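You operate a simulated robot arm through the tools that you are given. There is no shell and no other tool. Be economical: measure what you need, move in short steps, check, and stop when the job is done.

Carry out the task below with a simulated robot arm. There is one attempt and no reset: what you move stays moved.

JOB
Press the blue cap home and stand the can in the free well.
Fine: yellow dial to 6 bar and left there, white switch on, slider in, then the yellow button once; slider out; the well is in the long grey tray.
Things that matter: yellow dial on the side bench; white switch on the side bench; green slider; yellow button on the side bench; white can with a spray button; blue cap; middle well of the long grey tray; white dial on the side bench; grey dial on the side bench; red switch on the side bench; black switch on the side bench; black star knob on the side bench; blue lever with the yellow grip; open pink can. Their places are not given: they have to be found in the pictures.

The check looks at the end state, three seconds after you hand in, the way a careful person would. Anything else that was tipped, shoved, dropped, spilled or broken makes it a failure. Lids that push on must go on centred and level and be pressed home; caps that screw on are set level and turned clockwise until they are tight.

ROBOT AND FRAMES
A 6-joint arm with a two-finger parallel gripper, fixed in place. Base frame: the origin is at the foot of the arm, x ahead of it, y to its left, z up. Lengths are in m, angles in rad, forces in N, time in s.
Its first joint turns from -1.152 to 1.152 rad. Payload 2.1 kg.
Tool frame: the origin (TCP) lies between the finger pads and is the grasp point; the fingertips stand 0.03 m ahead of it; z points along the fingers, y is the line along which they close. Largest opening 0.094 m; finger width 0.028, thickness 0.01; the body of the gripper, 0.05 by 0.096 m, starts 0.055 m behind the TCP.
Orientation is that of the tool frame in the base frame, as a unit quaternion [x, y, z, w]. With the fingers straight down and closing along the base's y, the tool's x points along the base's -x, its y along +y and its z along -z.

CONTROLS
- The arm moves only by the tool move_arm. Its argument "rows" is a list of rows, each a list of 3 entries, a list of its own where there are three numbers: the shift along the tool's x, y, z in units of 25 mm (1.0 is 25 mm), then the turn, a rotation vector about the tool's x, y, z in units of 6 degrees (1.0 is 6 degrees), then the closure in counts, from 0 (fully open) to 255 (shut). In form: [[[tx, ty, tz], [wx, wy, wz], jaw], ...]. A call has 1 to 8 rows; each row shifts and turns the commanded pose from where the row before left it, along the tool's axes as they then stand. A call with a number of a shift or a turn outside -1 to 1 is refused whole. A row lasts 0.2 s, in which the tool goes at most 0.05 m and 0.15 rad; a call with a longer step from one row to the next is refused whole, and so is a gripper value outside its range. Where a pose cannot be reached the arm comes as near as it can. A force on the tool above 90 N (or 10 N above the force at the start of the call, whichever is more), or a blocked arm, ends the call early, and 0.2 s more pass. Each finger travels about 0.072 m/s and halts on what it meets, pressing with about 36 N; the grip force reading is that of the motor and also rises with nothing between the fingers. The clock runs only during rows and for 0.2 s after the last one: add rows that do not move to give the fingers time. The reply holds the time, the measured pose of the TCP, the force on the tool along the base axes, the opening and the grip force, in the units named above and with some noise.
- Cameras (640 x 400 px; columns grow to the right, rows downward): "scene" is fixed at [0.073, -0.3877, 0.4891]; the picture's right is [0.60, -0.80, 0.00], its down [-0.42, -0.31, -0.85] and it looks along [0.69, 0.51, -0.52] (base axes); focal length 214 px, centre (320, 200). "wrist" rides on the gripper at [0.076, 0.014, -0.103] in the tool frame; the picture's right is [-0.18, 0.98, 0.00], its down [-0.75, -0.14, -0.64] and it looks along [-0.63, -0.12, 0.77] (tool axes); focal length 243 px, centre (320, 200).
- get_image(camera): a new picture of that camera. No time passes.
- point_at(camera, pixels): there is no depth. For up to 12 entries [column, row, z] of the newest picture of that camera ("zoom" is the newest enlarged one), the place [x, y] in the base frame at which the ray of that pixel passes the height z, good to about 0.003 m. No time passes.
- zoom(camera, box): a new picture of the part [left, top, right, bottom] of that camera's present view, enlarged. No time passes.
- hand_in(): hands the job in; it is judged then, once.

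Go step by step. Measure first, check grasps and placings, and put right what went wrong. The budget is 80 turns and 54 pictures, counting those below and the enlarged ones. Unless the task says otherwise, let go and move clear before handing in, and close with one line.

The tools are called as name(argument=value, ...) on one line, values as JSON. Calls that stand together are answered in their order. move_arm: Moves the arm, as the interface text tells. Its arguments: {"type":"object","properties":{"rows":{"type":"array","items":{"type":"array"}}},"required":["rows"]} The other tools are called the same way: get_image (camera) takes a picture; point_at (camera, pixels) gives the place at which the rays of pixels pass given heights; zoom (camera, box) takes an enlarged picture of a part of a camera's view; hand_in () hands the job in.

At the start:

```text
t: 0.0
tool_pos: [0.31, -0.062, 0.3803]
tool_rot: [0.0, 1.0, 0.001, 0.0]
contact_force: [0.5, 0.0, 0.2]
grip_width: 0.0937
grip_force: 0.1
```

scene: 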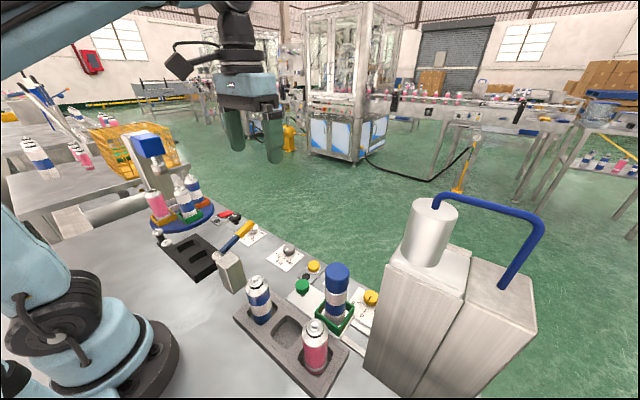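
wrist: 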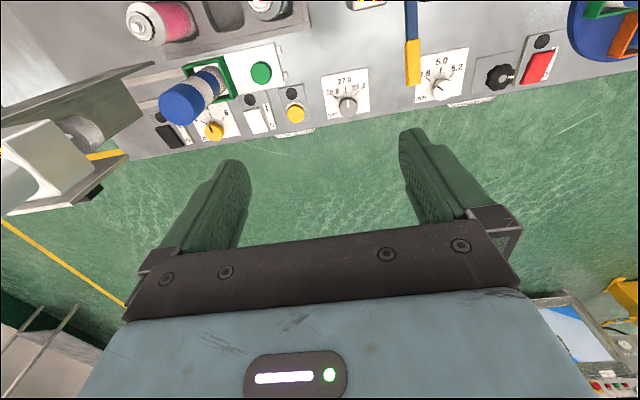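

The pictures show the blue-capped can in a green nest near scene pixel (337,300), the long grey tray around (295,345), and dials and switches along the bench edge. I'll enlarge those areas.

zoom(camera="scene", box=[220, 200, 400, 400])

zoom(camera="wrist", box=[100, 0, 380, 175])

zoom(camera="wrist", box=[300, 0, 640, 150])

```text
2.00 times, centred on (310, 300) of scene
```

zoom: 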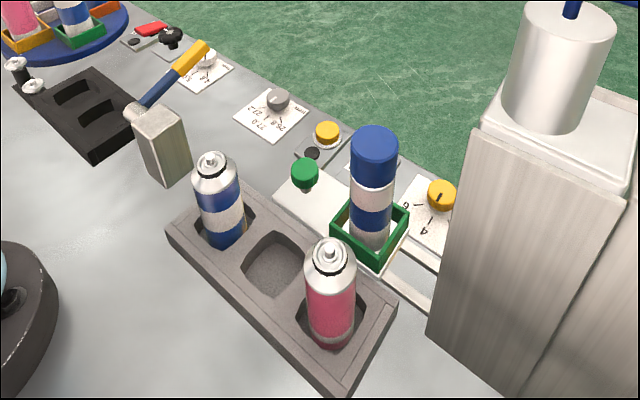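

```text
2.29 times, centred on (240, 88) of wrist
```

zoom: 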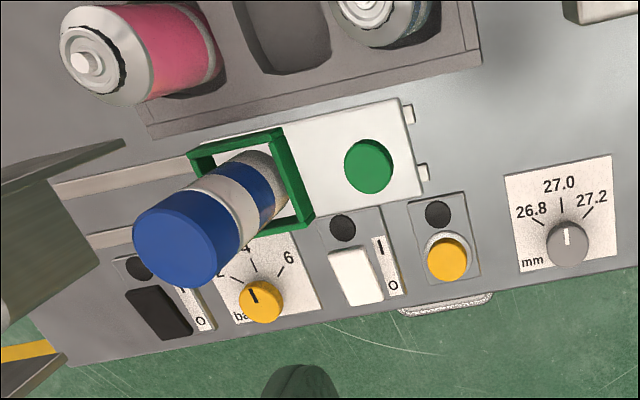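

```text
1.88 times, centred on (470, 75) of wrist
```

zoom: 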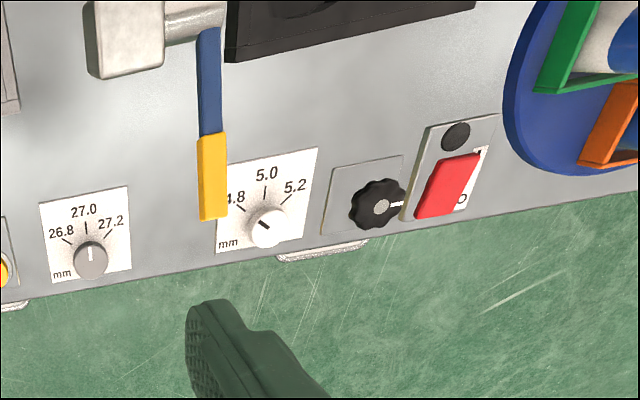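

The can with the blue cap stands in the green slider nest. The yellow dial reads about 3, the white switch has an I/O plate, and the middle well is empty. Now I'll work out where they are.

point_at(camera="wrist", pixels=[[214, 131, -0.54], [214, 131, -0.52], [255, 120, -0.55], [296, 113, -0.54], [262, 72, -0.53], [262, 72, -0.5], [223, 100, -0.56], [228, 12, -0.56], [185, 108, -0.4], [185, 108, -0.36], [348, 106, -0.54], [412, 70, -0.4]])

point_at(camera="scene", pixels=[[371, 296, -0.54], [371, 296, -0.52], [314, 265, -0.54], [302, 285, -0.53], [302, 285, -0.5], [337, 269, -0.4], [337, 269, -0.36], [287, 332, -0.56], [258, 280, -0.4], [316, 322, -0.4], [246, 227, -0.45], [434, 203, -0.1]])

```text
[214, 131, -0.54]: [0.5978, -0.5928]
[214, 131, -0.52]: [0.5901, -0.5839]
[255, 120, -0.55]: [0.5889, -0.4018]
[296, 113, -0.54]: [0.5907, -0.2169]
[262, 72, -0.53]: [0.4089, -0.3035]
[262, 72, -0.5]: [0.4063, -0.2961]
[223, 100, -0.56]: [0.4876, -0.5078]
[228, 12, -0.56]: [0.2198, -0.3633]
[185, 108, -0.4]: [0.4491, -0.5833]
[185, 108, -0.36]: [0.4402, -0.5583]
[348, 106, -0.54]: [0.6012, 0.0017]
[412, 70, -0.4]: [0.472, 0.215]
```

```text
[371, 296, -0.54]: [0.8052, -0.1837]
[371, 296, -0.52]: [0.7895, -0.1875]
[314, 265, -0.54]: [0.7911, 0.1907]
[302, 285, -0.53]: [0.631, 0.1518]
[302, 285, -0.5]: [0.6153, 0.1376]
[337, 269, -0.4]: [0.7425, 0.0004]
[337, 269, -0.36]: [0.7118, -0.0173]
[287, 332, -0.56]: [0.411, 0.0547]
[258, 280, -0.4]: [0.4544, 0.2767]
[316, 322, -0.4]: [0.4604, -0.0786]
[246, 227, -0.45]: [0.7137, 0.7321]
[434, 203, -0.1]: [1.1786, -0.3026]
```

The two cameras' rays only agree near z ≈ 0, with the dial top at z ≈ 0.03. The arm's foot also projects onto the bench at z ≈ 0. So the stated -0.56 doesn't match the pictures, and I'll measure again around z = 0.

point_at(camera="wrist", pixels=[[214, 131, 0.03], [255, 120, 0.015], [296, 113, 0.02], [262, 72, 0.03], [262, 72, 0.04], [223, 100, 0.01], [228, 12, 0.0], [185, 108, 0.12], [185, 108, 0.15], [348, 106, 0.02], [412, 70, 0.08], [175, 132, 0.015]])

point_at(camera="scene", pixels=[[371, 296, 0.03], [314, 265, 0.02], [302, 285, 0.03], [302, 285, 0.05], [337, 269, 0.12], [337, 269, 0.15], [287, 332, 0.0], [256, 280, 0.1], [316, 324, 0.1], [246, 227, 0.08], [434, 203, 0.3], [289, 250, 0.02]])

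```text
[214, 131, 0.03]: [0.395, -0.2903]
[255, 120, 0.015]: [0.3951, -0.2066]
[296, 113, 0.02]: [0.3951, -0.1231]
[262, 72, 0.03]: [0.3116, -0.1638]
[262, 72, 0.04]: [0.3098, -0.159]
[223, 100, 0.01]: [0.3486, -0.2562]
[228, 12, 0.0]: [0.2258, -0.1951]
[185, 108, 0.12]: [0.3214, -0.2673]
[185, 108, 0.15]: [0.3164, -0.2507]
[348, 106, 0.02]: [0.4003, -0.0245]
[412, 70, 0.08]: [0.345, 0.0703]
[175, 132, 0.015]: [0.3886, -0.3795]
```

```text
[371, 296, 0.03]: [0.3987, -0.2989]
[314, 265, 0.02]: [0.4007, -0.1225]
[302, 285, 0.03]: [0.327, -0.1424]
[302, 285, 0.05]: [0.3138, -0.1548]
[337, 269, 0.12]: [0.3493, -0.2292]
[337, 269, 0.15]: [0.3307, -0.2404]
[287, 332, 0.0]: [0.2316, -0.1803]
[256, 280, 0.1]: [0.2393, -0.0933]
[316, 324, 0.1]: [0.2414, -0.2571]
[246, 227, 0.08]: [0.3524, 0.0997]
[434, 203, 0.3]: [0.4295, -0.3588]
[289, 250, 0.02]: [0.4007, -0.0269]
```

Measured positions: yellow dial ≈ (0.397,-0.294), white switch ≈ (0.395,-0.207), yellow button ≈ (0.398,-0.123), slider knob ≈ (0.312,-0.157), middle well ≈ (0.23,-0.19). I'll move toward -y while staying high, to see the press and the slider from above.

move_arm(rows=[[[0, -1, 0], [0, 0, 0], 0], [[0, -1, 0], [0, 0, 0], 0], [[0, -1, 0], [0, 0, 0], 0], [[0, -1, 0], [0, 0, 0], 0], [[0.5, -1, 0], [0, 0, 0], 0], [[0.5, -1, 0], [0, 0, 0], 0]])

get_image(camera="wrist")

get_image(camera="scene")

```text
t: 1.4
tool_pos: [0.2851, -0.2104, 0.3794]
tool_rot: [0.0, 1.0, 0.001, 0.001]
contact_force: [0.1, 0.3, -0.6]
grip_width: 0.0942
grip_force: 0.0
```

```text
48 pictures are left
```

wrist: 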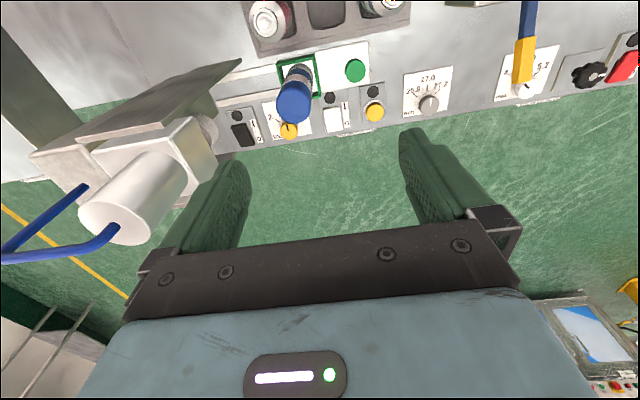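

```text
47 pictures are left
```

scene: 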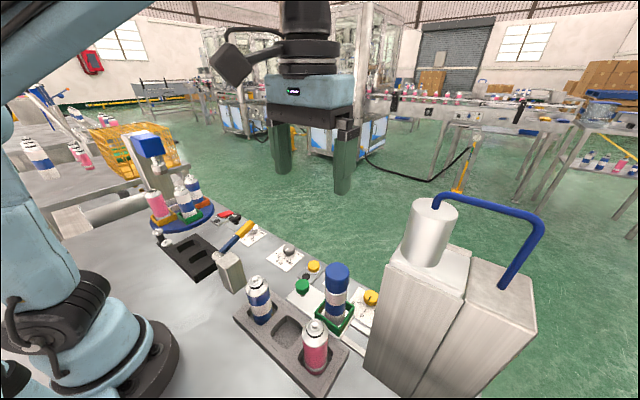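

The press stands just beyond the slider toward -y, and the wrist camera housing hangs off the tool's +x side. I'll zoom in on the dial area and measure the press corners.

zoom(camera="wrist", box=[200, 40, 400, 165])

point_at(camera="scene", pixels=[[365, 368, 0.0], [386, 262, 0.2], [386, 262, 0.25], [386, 262, 0.3], [398, 232, 0.25], [470, 275, 0.25], [470, 275, 0.3], [405, 250, 0.3], [337, 270, 0.17], [371, 296, 0.03], [467, 300, 0.25], [370, 345, 0.0]])

point_at(camera="wrist", pixels=[[240, 62, 0.15], [240, 62, 0.2], [240, 62, 0.25], [210, 85, 0.2], [217, 150, 0.1], [217, 150, 0.2], [294, 100, 0.15], [294, 100, 0.17], [289, 130, 0.03], [333, 118, 0.015], [375, 112, 0.02], [355, 70, 0.04]])

```text
3.20 times, centred on (300, 102) of wrist
```

zoom: 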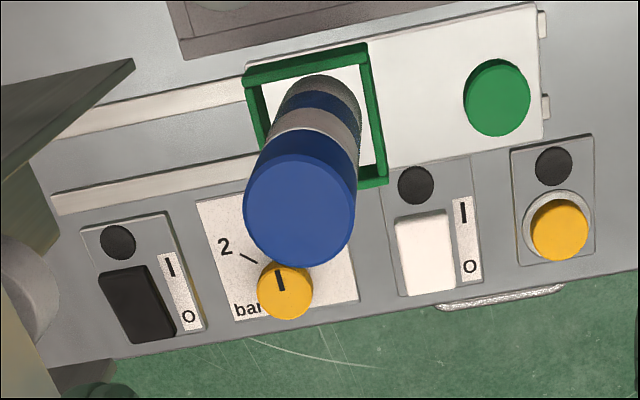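

```text
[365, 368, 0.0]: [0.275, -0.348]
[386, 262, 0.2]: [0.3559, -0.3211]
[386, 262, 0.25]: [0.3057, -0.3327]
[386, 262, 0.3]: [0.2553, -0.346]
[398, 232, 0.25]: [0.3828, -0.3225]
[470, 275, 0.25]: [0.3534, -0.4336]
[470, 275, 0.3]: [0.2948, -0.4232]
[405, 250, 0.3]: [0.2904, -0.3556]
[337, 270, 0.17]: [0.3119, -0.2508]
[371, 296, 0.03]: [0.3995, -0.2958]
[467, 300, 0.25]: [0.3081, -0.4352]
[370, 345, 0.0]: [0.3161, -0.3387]
```

```text
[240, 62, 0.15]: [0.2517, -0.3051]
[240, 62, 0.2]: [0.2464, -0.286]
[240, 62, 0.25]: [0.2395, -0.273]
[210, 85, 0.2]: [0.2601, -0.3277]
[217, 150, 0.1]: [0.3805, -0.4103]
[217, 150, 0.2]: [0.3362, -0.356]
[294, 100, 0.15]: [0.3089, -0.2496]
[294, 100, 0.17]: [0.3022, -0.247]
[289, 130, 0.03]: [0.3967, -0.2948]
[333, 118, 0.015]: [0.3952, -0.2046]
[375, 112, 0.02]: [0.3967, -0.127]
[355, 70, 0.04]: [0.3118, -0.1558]
```

The cans in the tray are about 0.13 tall and the capped can about 0.17, so the camera housing could touch them in its present direction. I'll turn the tool +90° about its z axis so the housing points to +y.

move_arm(rows=[[[0, 0, 0], [0, 0, 1], 60], [[0, 0, 0], [0, 0, 1], 60], [[0, 0, 0], [0, 0, 1], 60], [[0, 0, 0], [0, 0, 1], 60], [[0, 0, 0], [0, 0, 1], 60], [[0, 0, 0], [0, 0, 1], 60], [[0, 0, 0], [0, 0, 1], 60], [[0, 0, 0], [0, 0, 1], 60]])

move_arm(rows=[[[0, 0, 0], [0, 0, 1], 60], [[0, 0, 0], [0, 0, 1], 60], [[0, 0, 0], [0, 0, 1], 60], [[0, 0, 0], [0, 0, 1], 60], [[0, 0, 0], [0, 0, 1], 60], [[0, 0, 0], [0, 0, 1], 60], [[0, 0, 0], [0, 0, 1], 60]])

```text
t: 3.2
tool_pos: [0.2848, -0.2135, 0.381]
tool_rot: [0.407, 0.913, 0.001, 0.0]
contact_force: [0.6, 0.0, 0.1]
grip_width: 0.0721
grip_force: 0.1
```

```text
t: 4.8
tool_pos: [0.2856, -0.2124, 0.3807]
tool_rot: [0.708, 0.706, 0.0, 0.001]
contact_force: [0.7, 0.6, 0.0]
grip_width: 0.0719
grip_force: 0.0
```

The yaw went as expected, so tool x is now base +y and tool y is base +x. I'll move above the yellow dial and part of the way down.

move_arm(rows=[[[-0.65, 0.9, 0], [0, 0, 0], 60], [[-0.65, 0.9, 0], [0, 0, 0], 60], [[-0.65, 0.9, 0], [0, 0, 0], 60], [[-0.65, 0.9, 0], [0, 0, 0], 60], [[-0.66, 0.88, 0], [0, 0, 0], 60], [[0, 0, 1], [0, 0, 0], 60], [[0, 0, 1], [0, 0, 0], 60], [[0, 0, 1], [0, 0, 0], 60]])

get_image(camera="wrist")

get_image(camera="scene")

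```text
t: 6.6
tool_pos: [0.3739, -0.2763, 0.2786]
tool_rot: [0.707, 0.707, 0.0, 0.002]
contact_force: [0.1, 0.9, -0.8]
grip_width: 0.0719
grip_force: 0.0
out of reach, approached as far as the arm can: row 4, 5
```

```text
45 pictures are left
```

wrist: 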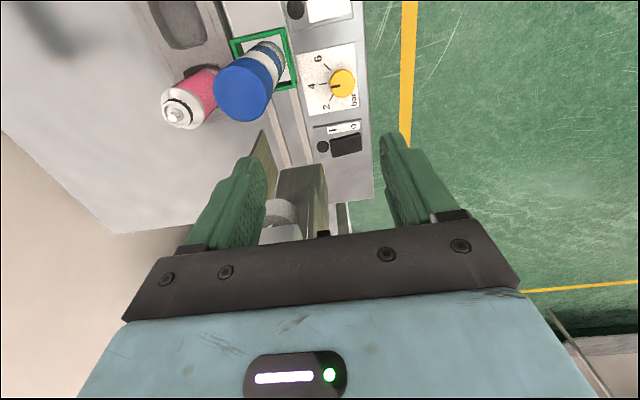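

```text
44 pictures are left
```

scene: 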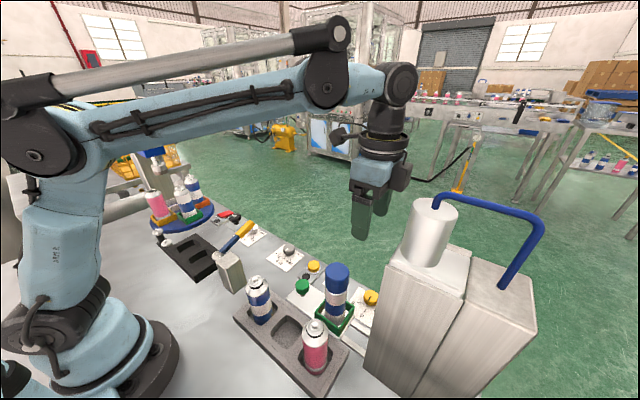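

The high pose was clipped at the reach limit, leaving the tool at (0.374,-0.276,0.279). The dial is visible at (342,82), so I'll zoom in to read it.

zoom(camera="wrist", box=[280, 0, 400, 160])

point_at(camera="wrist", pixels=[[343, 80, 0.03], [343, 80, 0.02], [343, 80, 0.04], [310, 85, 0.005], [318, 58, 0.005], [326, 106, 0.005], [246, 88, 0.17], [246, 88, 0.15], [265, 145, 0.0], [265, 145, 0.2]])

```text
2.50 times, centred on (340, 80) of wrist
```

zoom: 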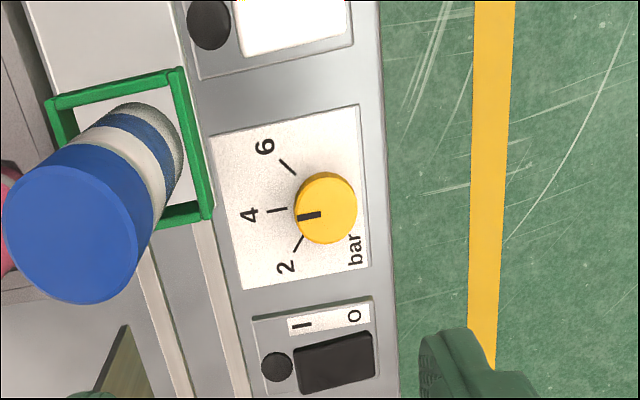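

```text
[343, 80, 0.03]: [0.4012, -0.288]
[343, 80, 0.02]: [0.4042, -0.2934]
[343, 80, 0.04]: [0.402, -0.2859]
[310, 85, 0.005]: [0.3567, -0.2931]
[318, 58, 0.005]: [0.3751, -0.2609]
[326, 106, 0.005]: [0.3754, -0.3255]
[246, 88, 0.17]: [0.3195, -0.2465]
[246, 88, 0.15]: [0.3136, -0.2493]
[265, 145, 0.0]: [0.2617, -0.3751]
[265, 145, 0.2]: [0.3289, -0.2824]
```

Measured at plate level, 2 sits at about -43°, 4 at +6° and 6 at +53°. The pointer is near 3.9, so the dial needs about +50° clockwise. I'll go down beside the dial and line up over (0.400,-0.297).

move_arm(rows=[[[0, 0, 1], [0, 0, 0], 100], [[0, 0, 1], [0, 0, 0], 100], [[0, 0, 1], [0, 0, 0], 100], [[0, 0, 1], [0, 0, 0], 100], [[-0.4, 0.5, 1], [0, 0, 0], 100], [[-0.4, 0.5, 1], [0, 0, 0], 100]])

get_image(camera="wrist")

```text
t: 8.0
tool_pos: [0.4001, -0.2972, 0.1283]
tool_rot: [0.706, 0.708, 0.001, 0.001]
contact_force: [-0.1, 0.0, 0.9]
grip_width: 0.057
grip_force: 0.1
```

```text
42 pictures are left
```

wrist: 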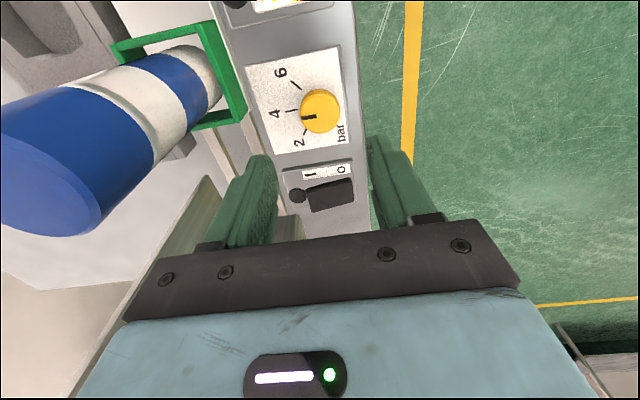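

The knob at (320,108) works out to about (0.400,-0.294), so the tool is lined up. I'll descend with the fingers around it, then close.

move_arm(rows=[[[0.1, 0, 1], [0, 0, 0], 100], [[0, 0, 1], [0, 0, 0], 100], [[0, 0, 0.8], [0, 0, 0], 100], [[0, 0, 0.6], [0, 0, 0], 100], [[0, 0, 0], [0, 0, 0], 255], [[0, 0, 0], [0, 0, 0], 255], [[0, 0, 0], [0, 0, 0], 255]])

get_image(camera="wrist")

```text
t: 9.6
tool_pos: [0.4014, -0.2959, 0.0425]
tool_rot: [0.707, 0.707, 0.0, 0.0]
contact_force: [4.3, -1.3, -5.7]
grip_width: 0.0337
grip_force: 45.1
```

```text
41 pictures are left
```

wrist: 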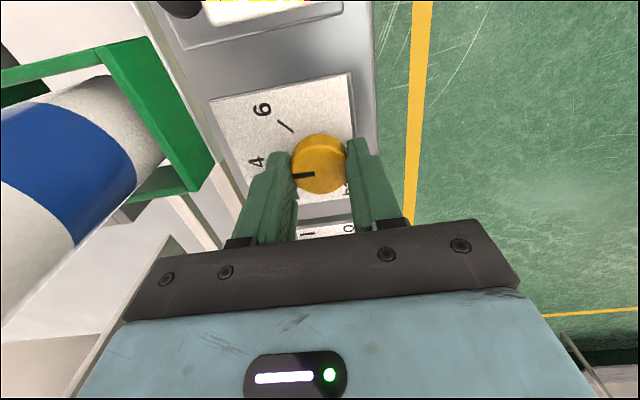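

The fingers are on the knob (opening 0.034, grip force 45). I'll turn it clockwise 48° and look.

move_arm(rows=[[[0, 0, 0], [0, 0, 1], 255], [[0, 0, 0], [0, 0, 1], 255], [[0, 0, 0], [0, 0, 1], 255], [[0, 0, 0], [0, 0, 1], 255], [[0, 0, 0], [0, 0, 1], 255], [[0, 0, 0], [0, 0, 1], 255], [[0, 0, 0], [0, 0, 1], 255], [[0, 0, 0], [0, 0, 1], 255]])

zoom(camera="wrist", box=[200, 50, 440, 250])

```text
t: 11.4
tool_pos: [0.3998, -0.2947, 0.0437]
tool_rot: [0.934, 0.357, 0.0, 0.003]
contact_force: [7.7, -20.2, -30.5]
grip_width: 0.0335
grip_force: 45.0
```

```text
2.00 times, centred on (320, 150) of wrist
```

zoom: 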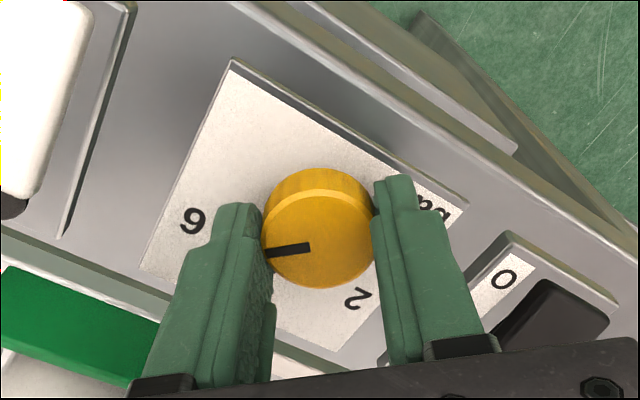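

The knob followed the fingers. The left finger hides tick 6, so I'll release, lift and read the dial.

move_arm(rows=[[[0, 0, 0], [0, 0, 0], 90], [[0, 0, 0], [0, 0, 0], 90], [[0, 0, 0], [0, 0, 0], 90], [[0, 0, -1], [0, 0, 0], 90], [[0, 0, -1], [0, 0, 0], 90], [[0, 0, -1], [0, 0, 0], 90], [[0, 0, -1], [0, 0, 0], 90]])

zoom(camera="wrist", box=[240, 30, 400, 190])

```text
t: 13.0
tool_pos: [0.4002, -0.2944, 0.1436]
tool_rot: [0.934, 0.358, 0.001, -0.001]
contact_force: [0.7, 0.4, -0.3]
grip_width: 0.0606
grip_force: 0.2
```

```text
2.50 times, centred on (320, 110) of wrist
```

zoom: 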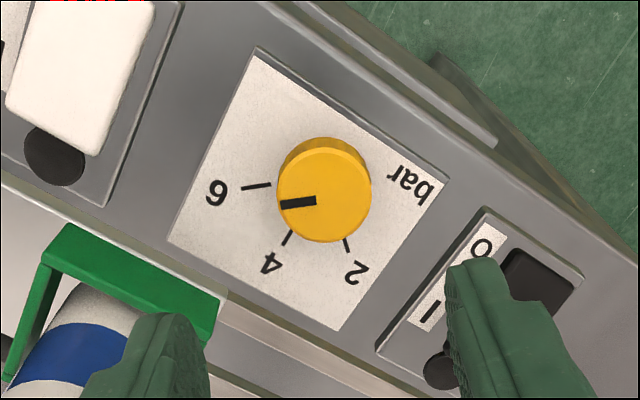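

The pointer, from (317,201) to (280,206), is parallel to tick 6, so the dial is set at 6 bar. Now I'll turn back to yaw 90°, shut the fingers and go above the white switch.

move_arm(rows=[[[0, 0, 0], [0, 0, -1], 255], [[0, 0, 0], [0, 0, -1], 255], [[0, 0, 0], [0, 0, -1], 255], [[0, 0, 0], [0, 0, -1], 255], [[0, 0, 0], [0, 0, -1], 255], [[0, 0, 0], [0, 0, -1], 255], [[0, 0, 0], [0, 0, -1], 255], [[0, 0, 0], [0, 0, -1], 255]])

move_arm(rows=[[[0.9, 0, 0], [0, 0, 0], 255], [[0.9, 0, 0], [0, 0, 0], 255], [[0.9, -0.1, 0], [0, 0, 0], 255], [[0.8, -0.1, 0], [0, 0, 0], 255]])

zoom(camera="wrist", box=[200, 30, 440, 180])

```text
t: 14.8
tool_pos: [0.4004, -0.2932, 0.144]
tool_rot: [0.706, 0.708, 0.0, 0.001]
contact_force: [-0.3, 0.3, -0.2]
grip_width: 0.0
grip_force: 32.7
```

```text
t: 15.8
tool_pos: [0.3948, -0.2058, 0.1431]
tool_rot: [0.707, 0.707, 0.001, 0.001]
contact_force: [0.0, 0.6, -0.3]
grip_width: 0.0
grip_force: 33.3
```

```text
2.67 times, centred on (320, 105) of wrist
```

zoom: 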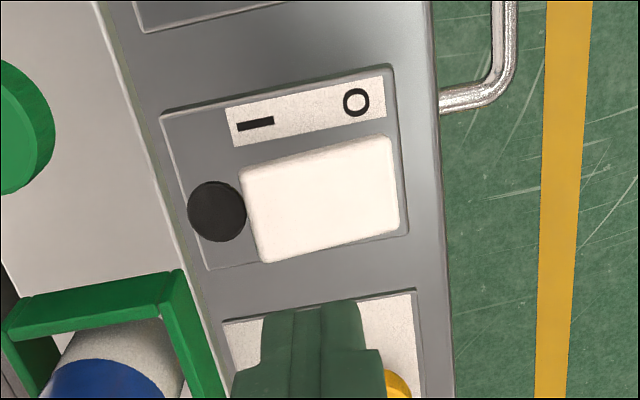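

The white rocker spans zoom (242,170)–(398,230), with its I end on the -x side. I'll find the coordinates of both ends.

point_at(camera="zoom", pixels=[[248, 215, 0.02], [268, 208, 0.02], [268, 208, 0.03], [385, 188, 0.02], [320, 198, 0.02], [320, 198, 0.01]])

```text
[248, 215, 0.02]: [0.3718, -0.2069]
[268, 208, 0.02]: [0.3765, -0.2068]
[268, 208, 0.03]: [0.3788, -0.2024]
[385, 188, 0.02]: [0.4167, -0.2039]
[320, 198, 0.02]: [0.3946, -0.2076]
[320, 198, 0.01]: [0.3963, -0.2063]
```

The rocker runs from x 0.372 to 0.42. At yaw 90° the gripper body's corner would come too close to the cap (radius ~0.027 at about (0.31,-0.25)). I'll shift to the I end and tilt the body 12° toward +x before going down.

move_arm(rows=[[[0.2, -0.7, 0], [0, 0, 0], 255], [[0, 0, 0], [1, 0, 0], 255], [[0, 0, 0], [1, 0, 0], 255], [[0, 0.208, 0.978], [0, 0, 0], 255], [[0, 0.208, 0.978], [0, 0, 0], 255], [[0, 0.208, 0.978], [0, 0, 0], 255]])

get_image(camera="scene")

get_image(camera="wrist")

```text
t: 17.2
tool_pos: [0.3782, -0.2016, 0.0699]
tool_rot: [0.703, 0.703, -0.073, -0.073]
contact_force: [0.1, -0.2, -0.3]
grip_width: 0.0001
grip_force: 33.6
```

```text
37 pictures are left
```

scene: 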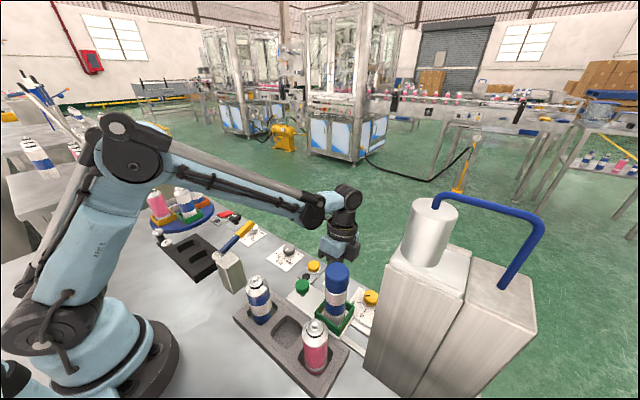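

```text
36 pictures are left
```

wrist: 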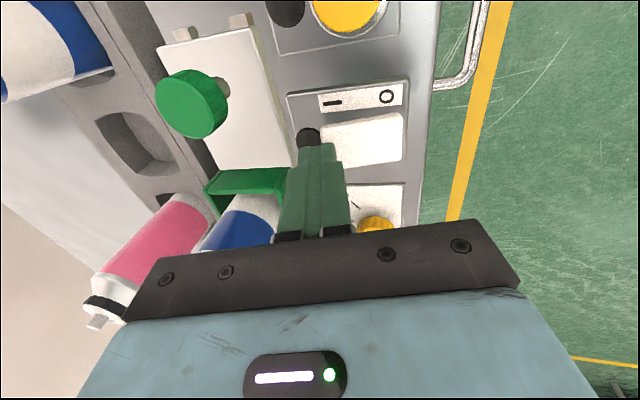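

The tip (318,145) is about 18 mm above the I end, with parallax accounting for its apparent offset. I'll press down in small steps.

move_arm(rows=[[[0, 0.1, 0.4], [0, 0, 0], 255], [[0, 0.05, 0.24], [0, 0, 0], 255], [[0, 0.05, 0.24], [0, 0, 0], 255], [[0, 0.04, 0.2], [0, 0, 0], 255]])

zoom(camera="wrist", box=[220, 60, 460, 230])

```text
t: 18.0
tool_pos: [0.379, -0.2021, 0.0526]
tool_rot: [0.703, 0.704, -0.074, -0.076]
contact_force: [3.0, -0.2, 29.3]
grip_width: 0.0
grip_force: 33.0
stopped in row 4: the force on the tool passed its limit (the readings are from after the stop); the commanded pose is now the measured one
```

```text
2.35 times, centred on (340, 145) of wrist
```

zoom: 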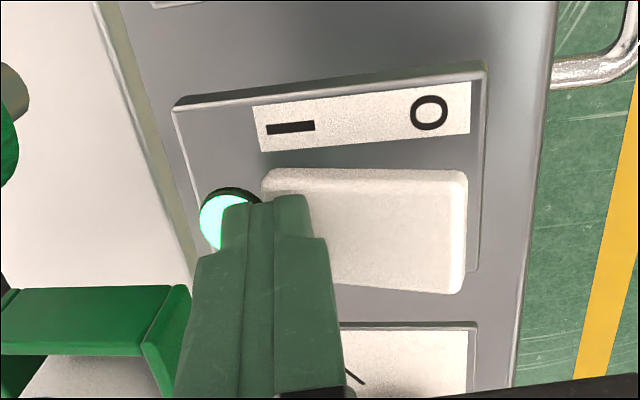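

The switch's lamp is lit green, so it's on. I'll back up, take out the tilt, open the fingers and go above the slider knob near (0.312,-0.157).

move_arm(rows=[[[0, -0.208, -0.978], [0, 0, 0], 255], [[0, -0.208, -0.978], [0, 0, 0], 255], [[0, -0.208, -0.978], [0, 0, 0], 255], [[0, -0.208, -0.978], [0, 0, 0], 255], [[0, 0, 0], [-1, 0, 0], 60], [[0, 0, 0], [-1, 0, 0], 60]])

move_arm(rows=[[[0.9, 0, 0], [0, 0, 0], 60], [[0.9, -0.7, 0], [0, 0, 0], 60], [[0, -1, 0], [0, 0, 0], 60], [[0, -1, 0], [0, 0, 0], 60]])

get_image(camera="wrist")

```text
t: 19.4
tool_pos: [0.3775, -0.2023, 0.1508]
tool_rot: [0.706, 0.708, -0.001, -0.002]
contact_force: [0.1, 0.5, -0.5]
grip_width: 0.0717
grip_force: 0.0
```

```text
t: 20.4
tool_pos: [0.3107, -0.1584, 0.1505]
tool_rot: [0.707, 0.707, 0.0, -0.002]
contact_force: [-0.5, 0.1, -0.4]
grip_width: 0.0721
grip_force: 0.0
```

```text
34 pictures are left
```

wrist: 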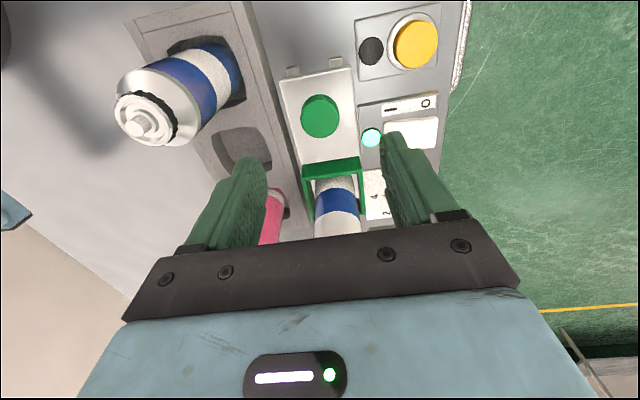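

The knob at (320,116) works out to (0.310,-0.160), which is under the tool. I'll descend and grip it.

move_arm(rows=[[[0, 0, 1], [0, 0, 0], 100], [[0, 0, 1], [0, 0, 0], 100], [[0, 0, 1], [0, 0, 0], 100], [[0, 0, 0.8], [0, 0, 0], 100], [[0, 0, 0], [0, 0, 0], 200], [[0, 0, 0], [0, 0, 0], 200], [[0, 0, 0], [0, 0, 0], 200]])

get_image(camera="wrist")

get_image(camera="scene")

```text
t: 22.0
tool_pos: [0.3109, -0.1565, 0.0552]
tool_rot: [0.706, 0.708, 0.0, -0.002]
contact_force: [11.8, -1.6, -18.2]
grip_width: 0.0312
grip_force: 44.8
```

```text
33 pictures are left
```

wrist: 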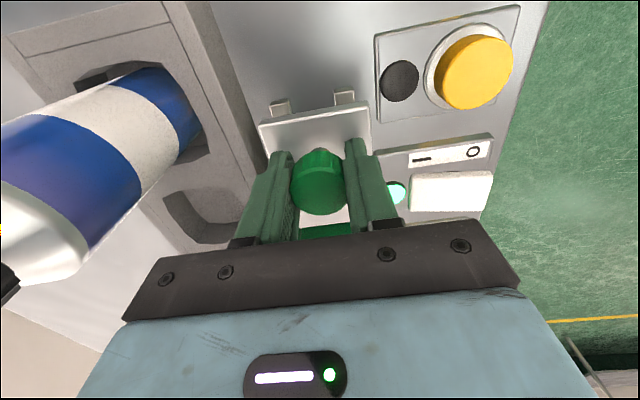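

```text
32 pictures are left
```

scene: 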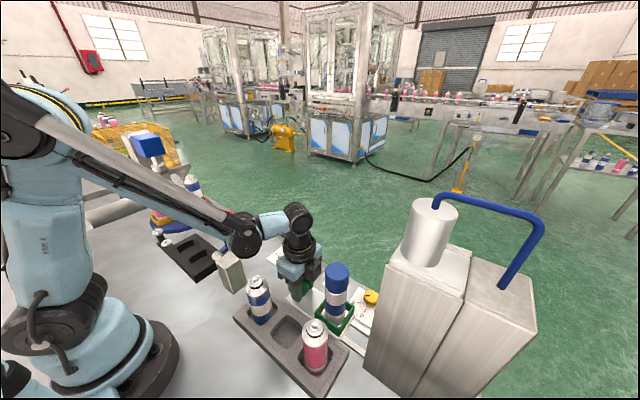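

The knob is held (opening 0.031). I'll push the slider gently toward -y.

move_arm(rows=[[[-0.2, 0, 0], [0, 0, 0], 200], [[-0.3, 0, 0], [0, 0, 0], 200], [[-0.3, 0, 0], [0, 0, 0], 200], [[-0.3, 0, 0], [0, 0, 0], 200], [[-0.3, 0, 0], [0, 0, 0], 200], [[-0.3, 0, 0], [0, 0, 0], 200], [[-0.2, 0, 0], [0, 0, 0], 200]])

get_image(camera="scene")

```text
t: 23.6
tool_pos: [0.3107, -0.206, 0.0578]
tool_rot: [0.706, 0.708, -0.001, -0.003]
contact_force: [13.4, 1.5, -33.8]
grip_width: 0.0311
grip_force: 44.9
```

```text
31 pictures are left
```

scene: 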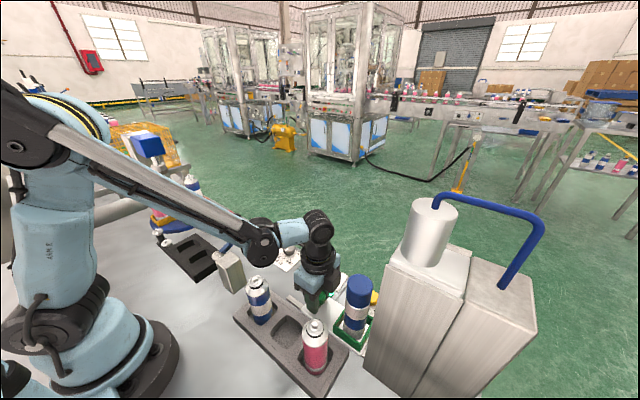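

The slider and can are moving together. There's a slight upward pull on the knob, so I'll lower a little and keep pushing.

move_arm(rows=[[[-0.2, 0.02, 0.08], [0, 0, 0], 200], [[-0.3, 0.02, 0.04], [0, 0, 0], 200], [[-0.3, 0, 0], [0, 0, 0], 200], [[-0.3, 0, 0], [0, 0, 0], 200], [[-0.3, 0, 0], [0, 0, 0], 200], [[-0.3, 0, 0], [0, 0, 0], 200], [[-0.2, 0, 0], [0, 0, 0], 200]])

get_image(camera="scene")

get_image(camera="wrist")

```text
t: 25.2
tool_pos: [0.3101, -0.2531, 0.0516]
tool_rot: [0.707, 0.707, -0.002, -0.002]
contact_force: [-24.1, 0.8, 13.7]
grip_width: 0.0312
grip_force: 45.0
```

```text
30 pictures are left
```

scene: 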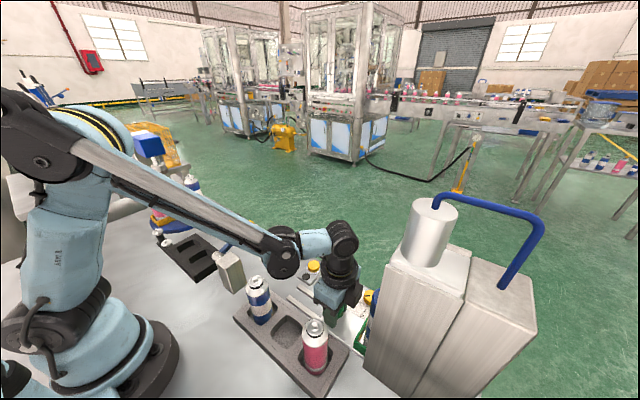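

```text
29 pictures are left
```

wrist: 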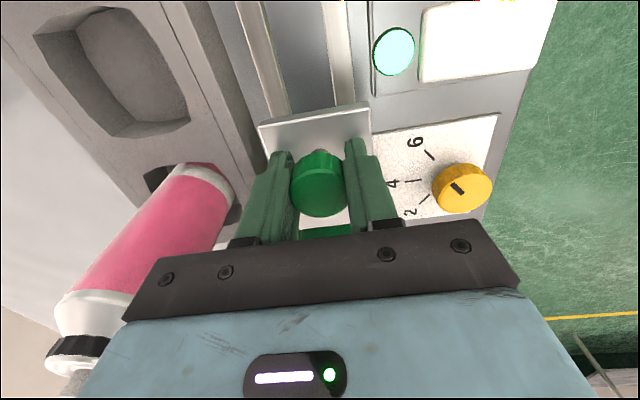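

The slider has gone 97 mm with no stop felt yet. I'll continue in smaller steps until it meets one.

move_arm(rows=[[[-0.15, -0.02, -0.03], [0, 0, 0], 200], [[-0.15, -0.02, -0.03], [0, 0, 0], 200], [[-0.15, 0, 0], [0, 0, 0], 200], [[-0.15, 0, 0], [0, 0, 0], 200]])

```text
t: 26.2
tool_pos: [0.3106, -0.2671, 0.0524]
tool_rot: [0.707, 0.707, -0.001, -0.004]
contact_force: [-23.8, 0.2, -36.0]
grip_width: 0.0312
grip_force: 45.5
```

move_arm(rows=[[[-0.15, -0.01, 0.05], [0, 0, 0], 200], [[-0.15, -0.01, 0.02], [0, 0, 0], 200], [[-0.15, 0, 0], [0, 0, 0], 200], [[-0.15, 0, 0], [0, 0, 0], 200]])

zoom(camera="scene", box=[250, 190, 450, 390])

```text
t: 27.2
tool_pos: [0.3102, -0.2778, 0.0539]
tool_rot: [0.706, 0.709, 0.002, -0.008]
contact_force: [-20.9, 31.0, 17.7]
grip_width: 0.0311
grip_force: 45.0
```

```text
2.00 times, centred on (350, 290) of scene
```

zoom: 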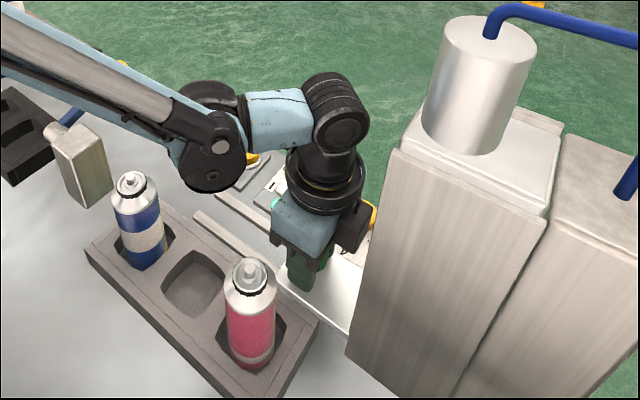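

A y force of 31 N at y = -0.278 shows the stop has been reached after about 120 mm. I'll give one more small push, then release and lift.

move_arm(rows=[[[-0.15, 0, 0], [0, 0, 0], 200], [[0, 0, 0], [0, 0, 0], 200]])

move_arm(rows=[[[0, 0, 0], [0, 0, 0], 100], [[0, 0, 0], [0, 0, 0], 100], [[0, 0, 0], [0, 0, 0], 100], [[0, 0, -1], [0, 0, 0], 100], [[0, 0, -1], [0, 0, 0], 100], [[0, 0, -1], [0, 0, 0], 100], [[0, 0, -1], [0, 0, 0], 100]])

get_image(camera="wrist")

```text
t: 27.8
tool_pos: [0.3102, -0.2818, 0.0528]
tool_rot: [0.705, 0.709, 0.003, -0.009]
contact_force: [-11.9, 55.6, -11.9]
grip_width: 0.0318
grip_force: 44.8
```

```text
t: 29.4
tool_pos: [0.3101, -0.2866, 0.1527]
tool_rot: [0.706, 0.708, -0.001, -0.002]
contact_force: [-0.3, -0.4, -0.6]
grip_width: 0.057
grip_force: 0.0
```

```text
27 pictures are left
```

wrist: 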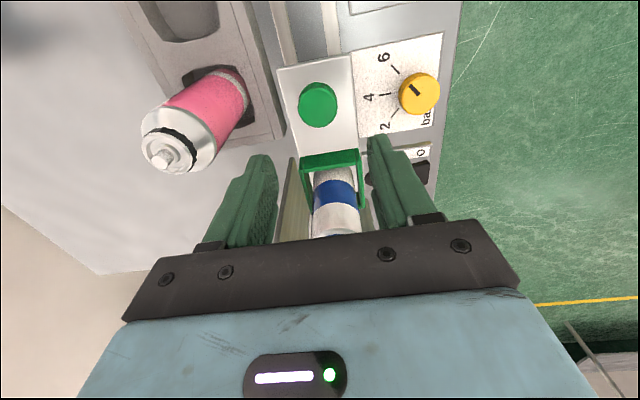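

The slider is in and the nest is under the press head. Now I'll shut the fingers and go over the yellow button at about (0.398,-0.124).

move_arm(rows=[[[1, 0, 0], [0, 0, 0], 255], [[1, 0, 0], [0, 0, 0], 255], [[1, 0, 0], [0, 0, 0], 255], [[1, 0.7, 0], [0, 0, 0], 255], [[1, 0.7, 0], [0, 0, 0], 255], [[1, 0.7, 0], [0, 0, 0], 255], [[0.5, 0.7, 0], [0, 0, 0], 255], [[0, 0.72, 0], [0, 0, 0], 255]])

get_image(camera="wrist")

```text
t: 31.2
tool_pos: [0.3987, -0.122, 0.1511]
tool_rot: [0.707, 0.708, -0.001, -0.001]
contact_force: [-0.2, -0.3, 0.1]
grip_width: 0.0
grip_force: 32.9
```

```text
26 pictures are left
```

wrist: 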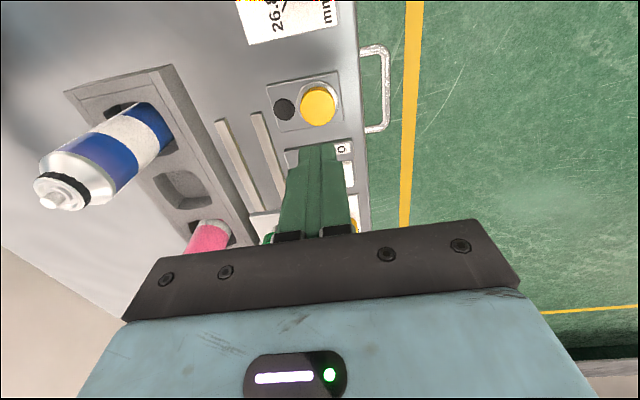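

The button at (318,105) is at (0.396,-0.121), right under the tip. I'll go down to just above it.

move_arm(rows=[[[0, -0.08, 1], [0, 0, 0], 255], [[0, 0, 1], [0, 0, 0], 255], [[0, 0, 1], [0, 0, 0], 255], [[0, 0, 0.3], [0, 0, 0], 255], [[0, 0, 0.2], [0, 0, 0], 255], [[0, 0, 0.2], [0, 0, 0], 255], [[0, 0, 0.2], [0, 0, 0], 255]])

get_image(camera="wrist")

get_image(camera="scene")

```text
t: 32.8
tool_pos: [0.3955, -0.1221, 0.055]
tool_rot: [0.706, 0.708, -0.001, -0.002]
contact_force: [-0.3, 0.3, 0.8]
grip_width: 0.0
grip_force: 32.6
```

```text
25 pictures are left
```

wrist: 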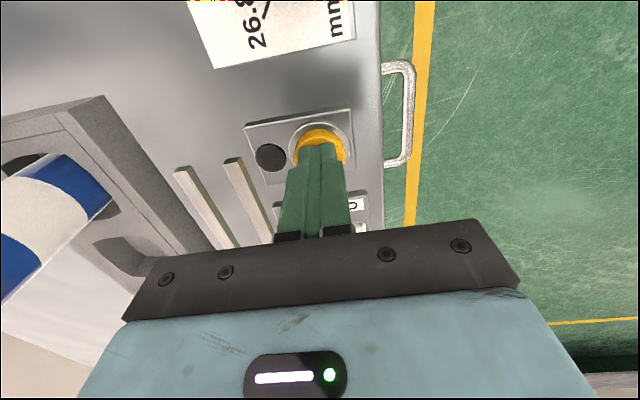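

```text
24 pictures are left
```

scene: 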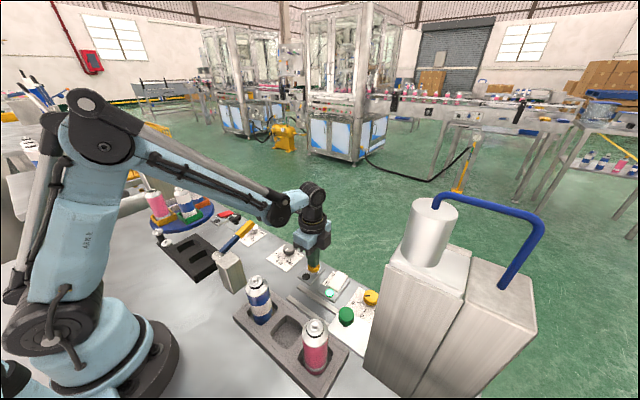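

The tip is over the button and not touching yet. I'll press in small steps.

move_arm(rows=[[[0, 0, 0.15], [0, 0, 0], 255], [[0, 0, 0.15], [0, 0, 0], 255], [[0, 0, 0.15], [0, 0, 0], 255]])

get_image(camera="wrist")

```text
t: 33.6
tool_pos: [0.3954, -0.1225, 0.0455]
tool_rot: [0.707, 0.708, 0.0, -0.002]
contact_force: [-1.1, -0.2, 37.0]
grip_width: 0.0
grip_force: 32.7
```

```text
23 pictures are left
```

wrist: 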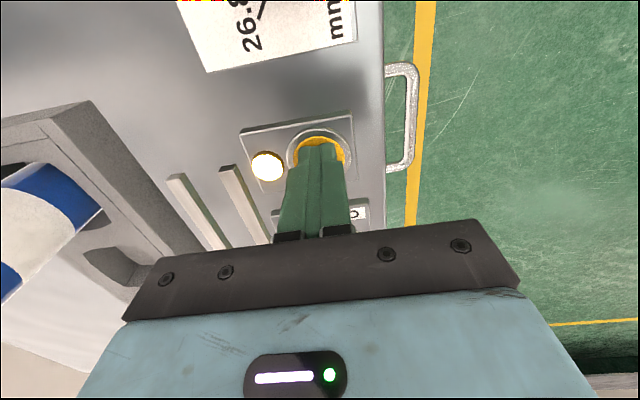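

The button's lamp is lit, so the press is running. I'll lift off and wait for the cycle to finish.

move_arm(rows=[[[0, 0, -1], [0, 0, 0], 255], [[0, 0, -1], [0, 0, 0], 255], [[0, 0, -1], [0, 0, 0], 255], [[0, 0, -1], [0, 0, 0], 255], [[0, 0, 0], [0, 0, 0], 255], [[0, 0, 0], [0, 0, 0], 255], [[0, 0, 0], [0, 0, 0], 255], [[0, 0, 0], [0, 0, 0], 255]])

get_image(camera="wrist")

```text
t: 35.4
tool_pos: [0.3964, -0.125, 0.146]
tool_rot: [0.706, 0.708, -0.001, -0.002]
contact_force: [-0.4, 0.1, 0.2]
grip_width: 0.0
grip_force: 33.3
```

```text
22 pictures are left
```

wrist: 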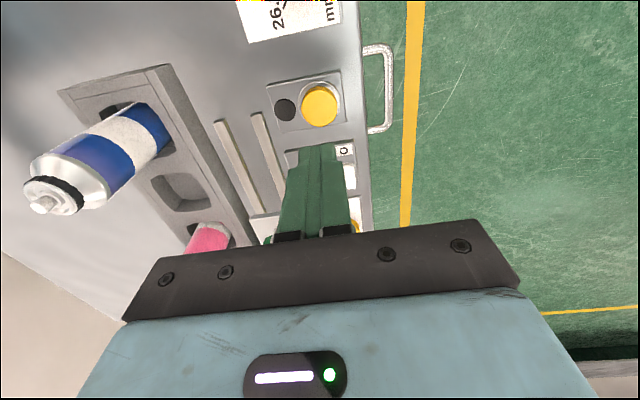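

The lamp has gone out, so the cycle is done. I'll go back to the slider knob at (0.310,-0.280).

move_arm(rows=[[[0, -0.86, 0], [0, 0, 0], 100], [[-0.2, -0.9, 0], [0, 0, 0], 100], [[-1, -0.9, 0], [0, 0, 0], 100], [[-1, -0.8, 0], [0, 0, 0], 100], [[-1, 0, 0], [0, 0, 0], 100], [[-1, 0, 0], [0, 0, 0], 100], [[-1, 0, 0], [0, 0, 0], 100], [[-1, 0, 0], [0, 0, 0], 100]])

get_image(camera="wrist")

```text
t: 37.2
tool_pos: [0.3108, -0.2797, 0.1435]
tool_rot: [0.707, 0.708, -0.001, -0.002]
contact_force: [-0.5, 0.3, -0.1]
grip_width: 0.057
grip_force: 0.0
```

```text
21 pictures are left
```

wrist: 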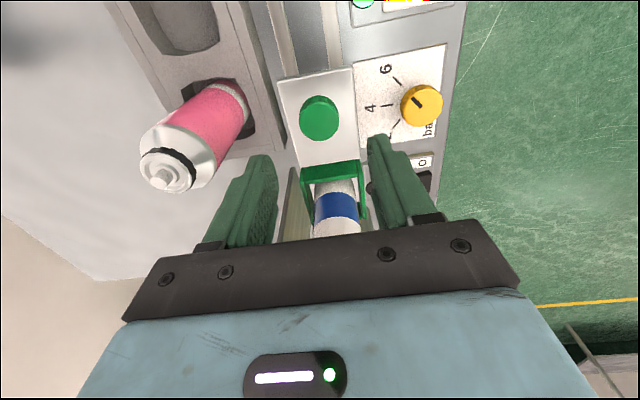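

The knob at (320,118) is under the tool. I'll descend, grip it and start drawing the slider out.

move_arm(rows=[[[0, 0, 1], [0, 0, 0], 100], [[0, 0, 1], [0, 0, 0], 100], [[0, 0, 1], [0, 0, 0], 100], [[0, 0, 0.55], [0, 0, 0], 100], [[0, 0, 0], [0, 0, 0], 200], [[0, 0, 0], [0, 0, 0], 200], [[0, 0, 0], [0, 0, 0], 200]])

move_arm(rows=[[[0.2, 0, 0], [0, 0, 0], 200], [[0.3, 0, 0], [0, 0, 0], 200], [[0.3, 0, 0], [0, 0, 0], 200], [[0.3, 0, 0], [0, 0, 0], 200], [[0.3, 0, 0], [0, 0, 0], 200], [[0.3, 0, 0], [0, 0, 0], 200], [[0.3, 0, 0], [0, 0, 0], 200], [[0.2, 0, 0], [0, 0, 0], 200]])

get_image(camera="scene")

```text
t: 38.8
tool_pos: [0.3102, -0.2791, 0.0551]
tool_rot: [0.707, 0.708, -0.001, -0.002]
contact_force: [1.8, -0.5, -11.9]
grip_width: 0.031
grip_force: 44.8
```

```text
t: 40.6
tool_pos: [0.3105, -0.2223, 0.0562]
tool_rot: [0.707, 0.708, -0.001, -0.002]
contact_force: [12.4, -1.1, -24.9]
grip_width: 0.0313
grip_force: 44.6
```

```text
20 pictures are left
```

scene: 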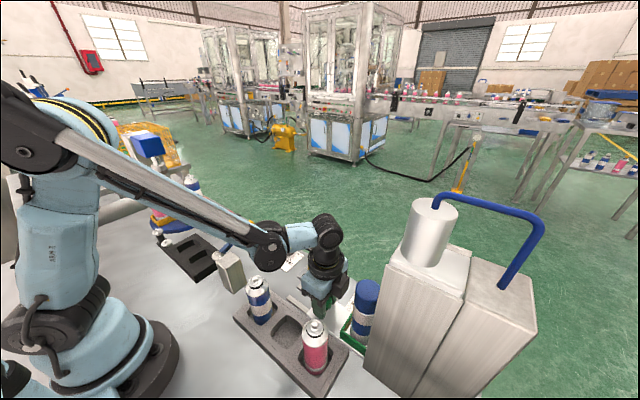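

The can is coming out with the slider. I'll continue toward the outer stop at y ≈ -0.158.

move_arm(rows=[[[0.2, 0, 0.04], [0, 0, 0], 200], [[0.3, 0, 0.02], [0, 0, 0], 200], [[0.3, 0, 0], [0, 0, 0], 200], [[0.3, 0, 0], [0, 0, 0], 200], [[0.3, 0, 0], [0, 0, 0], 200], [[0.3, 0, 0], [0, 0, 0], 200], [[0.3, 0, 0], [0, 0, 0], 200], [[0.3, 0, 0], [0, 0, 0], 200]])

move_arm(rows=[[[0.15, 0, 0], [0, 0, 0], 200], [[0.15, 0, 0], [0, 0, 0], 200], [[0.1, 0, 0], [0, 0, 0], 200]])

```text
t: 42.4
tool_pos: [0.3103, -0.1669, 0.0535]
tool_rot: [0.707, 0.707, -0.001, -0.001]
contact_force: [12.9, -0.8, 34.0]
grip_width: 0.0312
grip_force: 45.0
```

```text
t: 43.2
tool_pos: [0.3094, -0.1593, 0.0534]
tool_rot: [0.708, 0.706, -0.004, 0.002]
contact_force: [15.1, -28.9, -11.3]
grip_width: 0.0308
grip_force: 45.2
```

A y force of -29 N at y = -0.159 shows the slider is fully out. I'll release, lift and look at the can.

move_arm(rows=[[[0, 0, 0], [0, 0, 0], 60], [[0, 0, 0], [0, 0, 0], 60], [[0, 0, 0], [0, 0, 0], 60], [[0, 0, -1], [0, 0, 0], 60], [[0, 0, -1], [0, 0, 0], 60], [[0, 0, -1], [0, 0, 0], 60], [[0, 0, -1], [0, 0, 0], 60]])

move_arm(rows=[[[0, 0, -1], [0, 0, 0], 0], [[0, 0, -1], [0, 0, 0], 0], [[0, 0, -1], [0, 0, 0], 0], [[0, 0, -1], [0, 0, 0], 0], [[0, 0, -1], [0, 0, 0], 0]])

zoom(camera="scene", box=[230, 220, 410, 400])

get_image(camera="wrist")

```text
t: 44.8
tool_pos: [0.3088, -0.1562, 0.1542]
tool_rot: [0.706, 0.708, -0.001, -0.002]
contact_force: [0.0, -0.2, 0.1]
grip_width: 0.0721
grip_force: 0.2
```

```text
t: 46.0
tool_pos: [0.3104, -0.1566, 0.2785]
tool_rot: [0.707, 0.708, 0.0, -0.002]
contact_force: [-0.4, 0.2, 0.4]
grip_width: 0.094
grip_force: 0.1
```

```text
2.22 times, centred on (320, 310) of scene
```

zoom: 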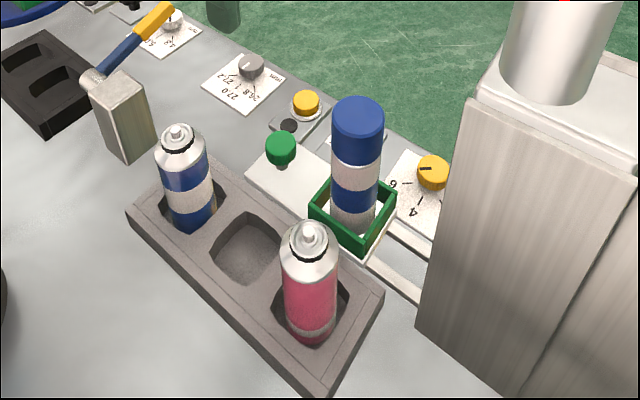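

```text
18 pictures are left
```

wrist: 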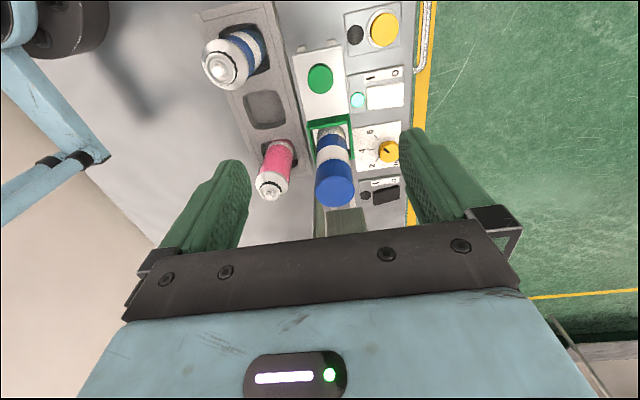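

Slider out, cap on, and the white switch's lamp still lit. The can is at about (0.309,-0.248) with its top near 0.167, and the well is at about (0.222,-0.192). I'll fly empty over the well to check the reach and get a better view of it.

move_arm(rows=[[[-0.3, -0.9, 0], [0, 0, 0], 0], [[-0.3, -0.9, 0], [0, 0, 0], 0], [[-0.4, -0.9, 0], [0, 0, 0], 0], [[-0.42, -0.84, 0], [0, 0, 0], 0], [[0, 0, 1], [0, 0, 0], 0], [[0, 0, 1], [0, 0, 0], 0], [[0, 0, 1], [0, 0, 0], 0]])

zoom(camera="wrist", box=[210, 30, 450, 200])

```text
t: 47.6
tool_pos: [0.2211, -0.1926, 0.2043]
tool_rot: [0.706, 0.708, -0.001, -0.001]
contact_force: [0.8, -0.7, 0.0]
grip_width: 0.0939
grip_force: 0.2
```

```text
2.35 times, centred on (330, 115) of wrist
```

zoom: 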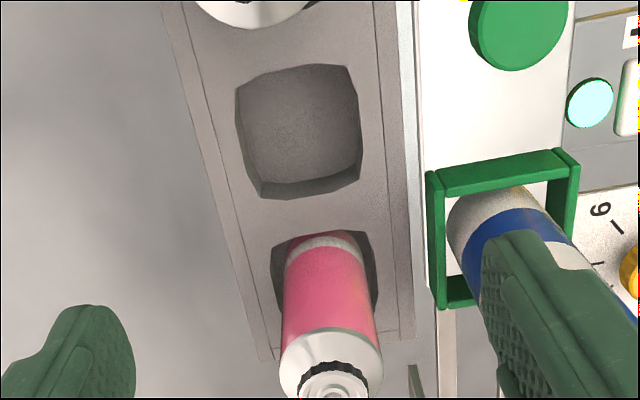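

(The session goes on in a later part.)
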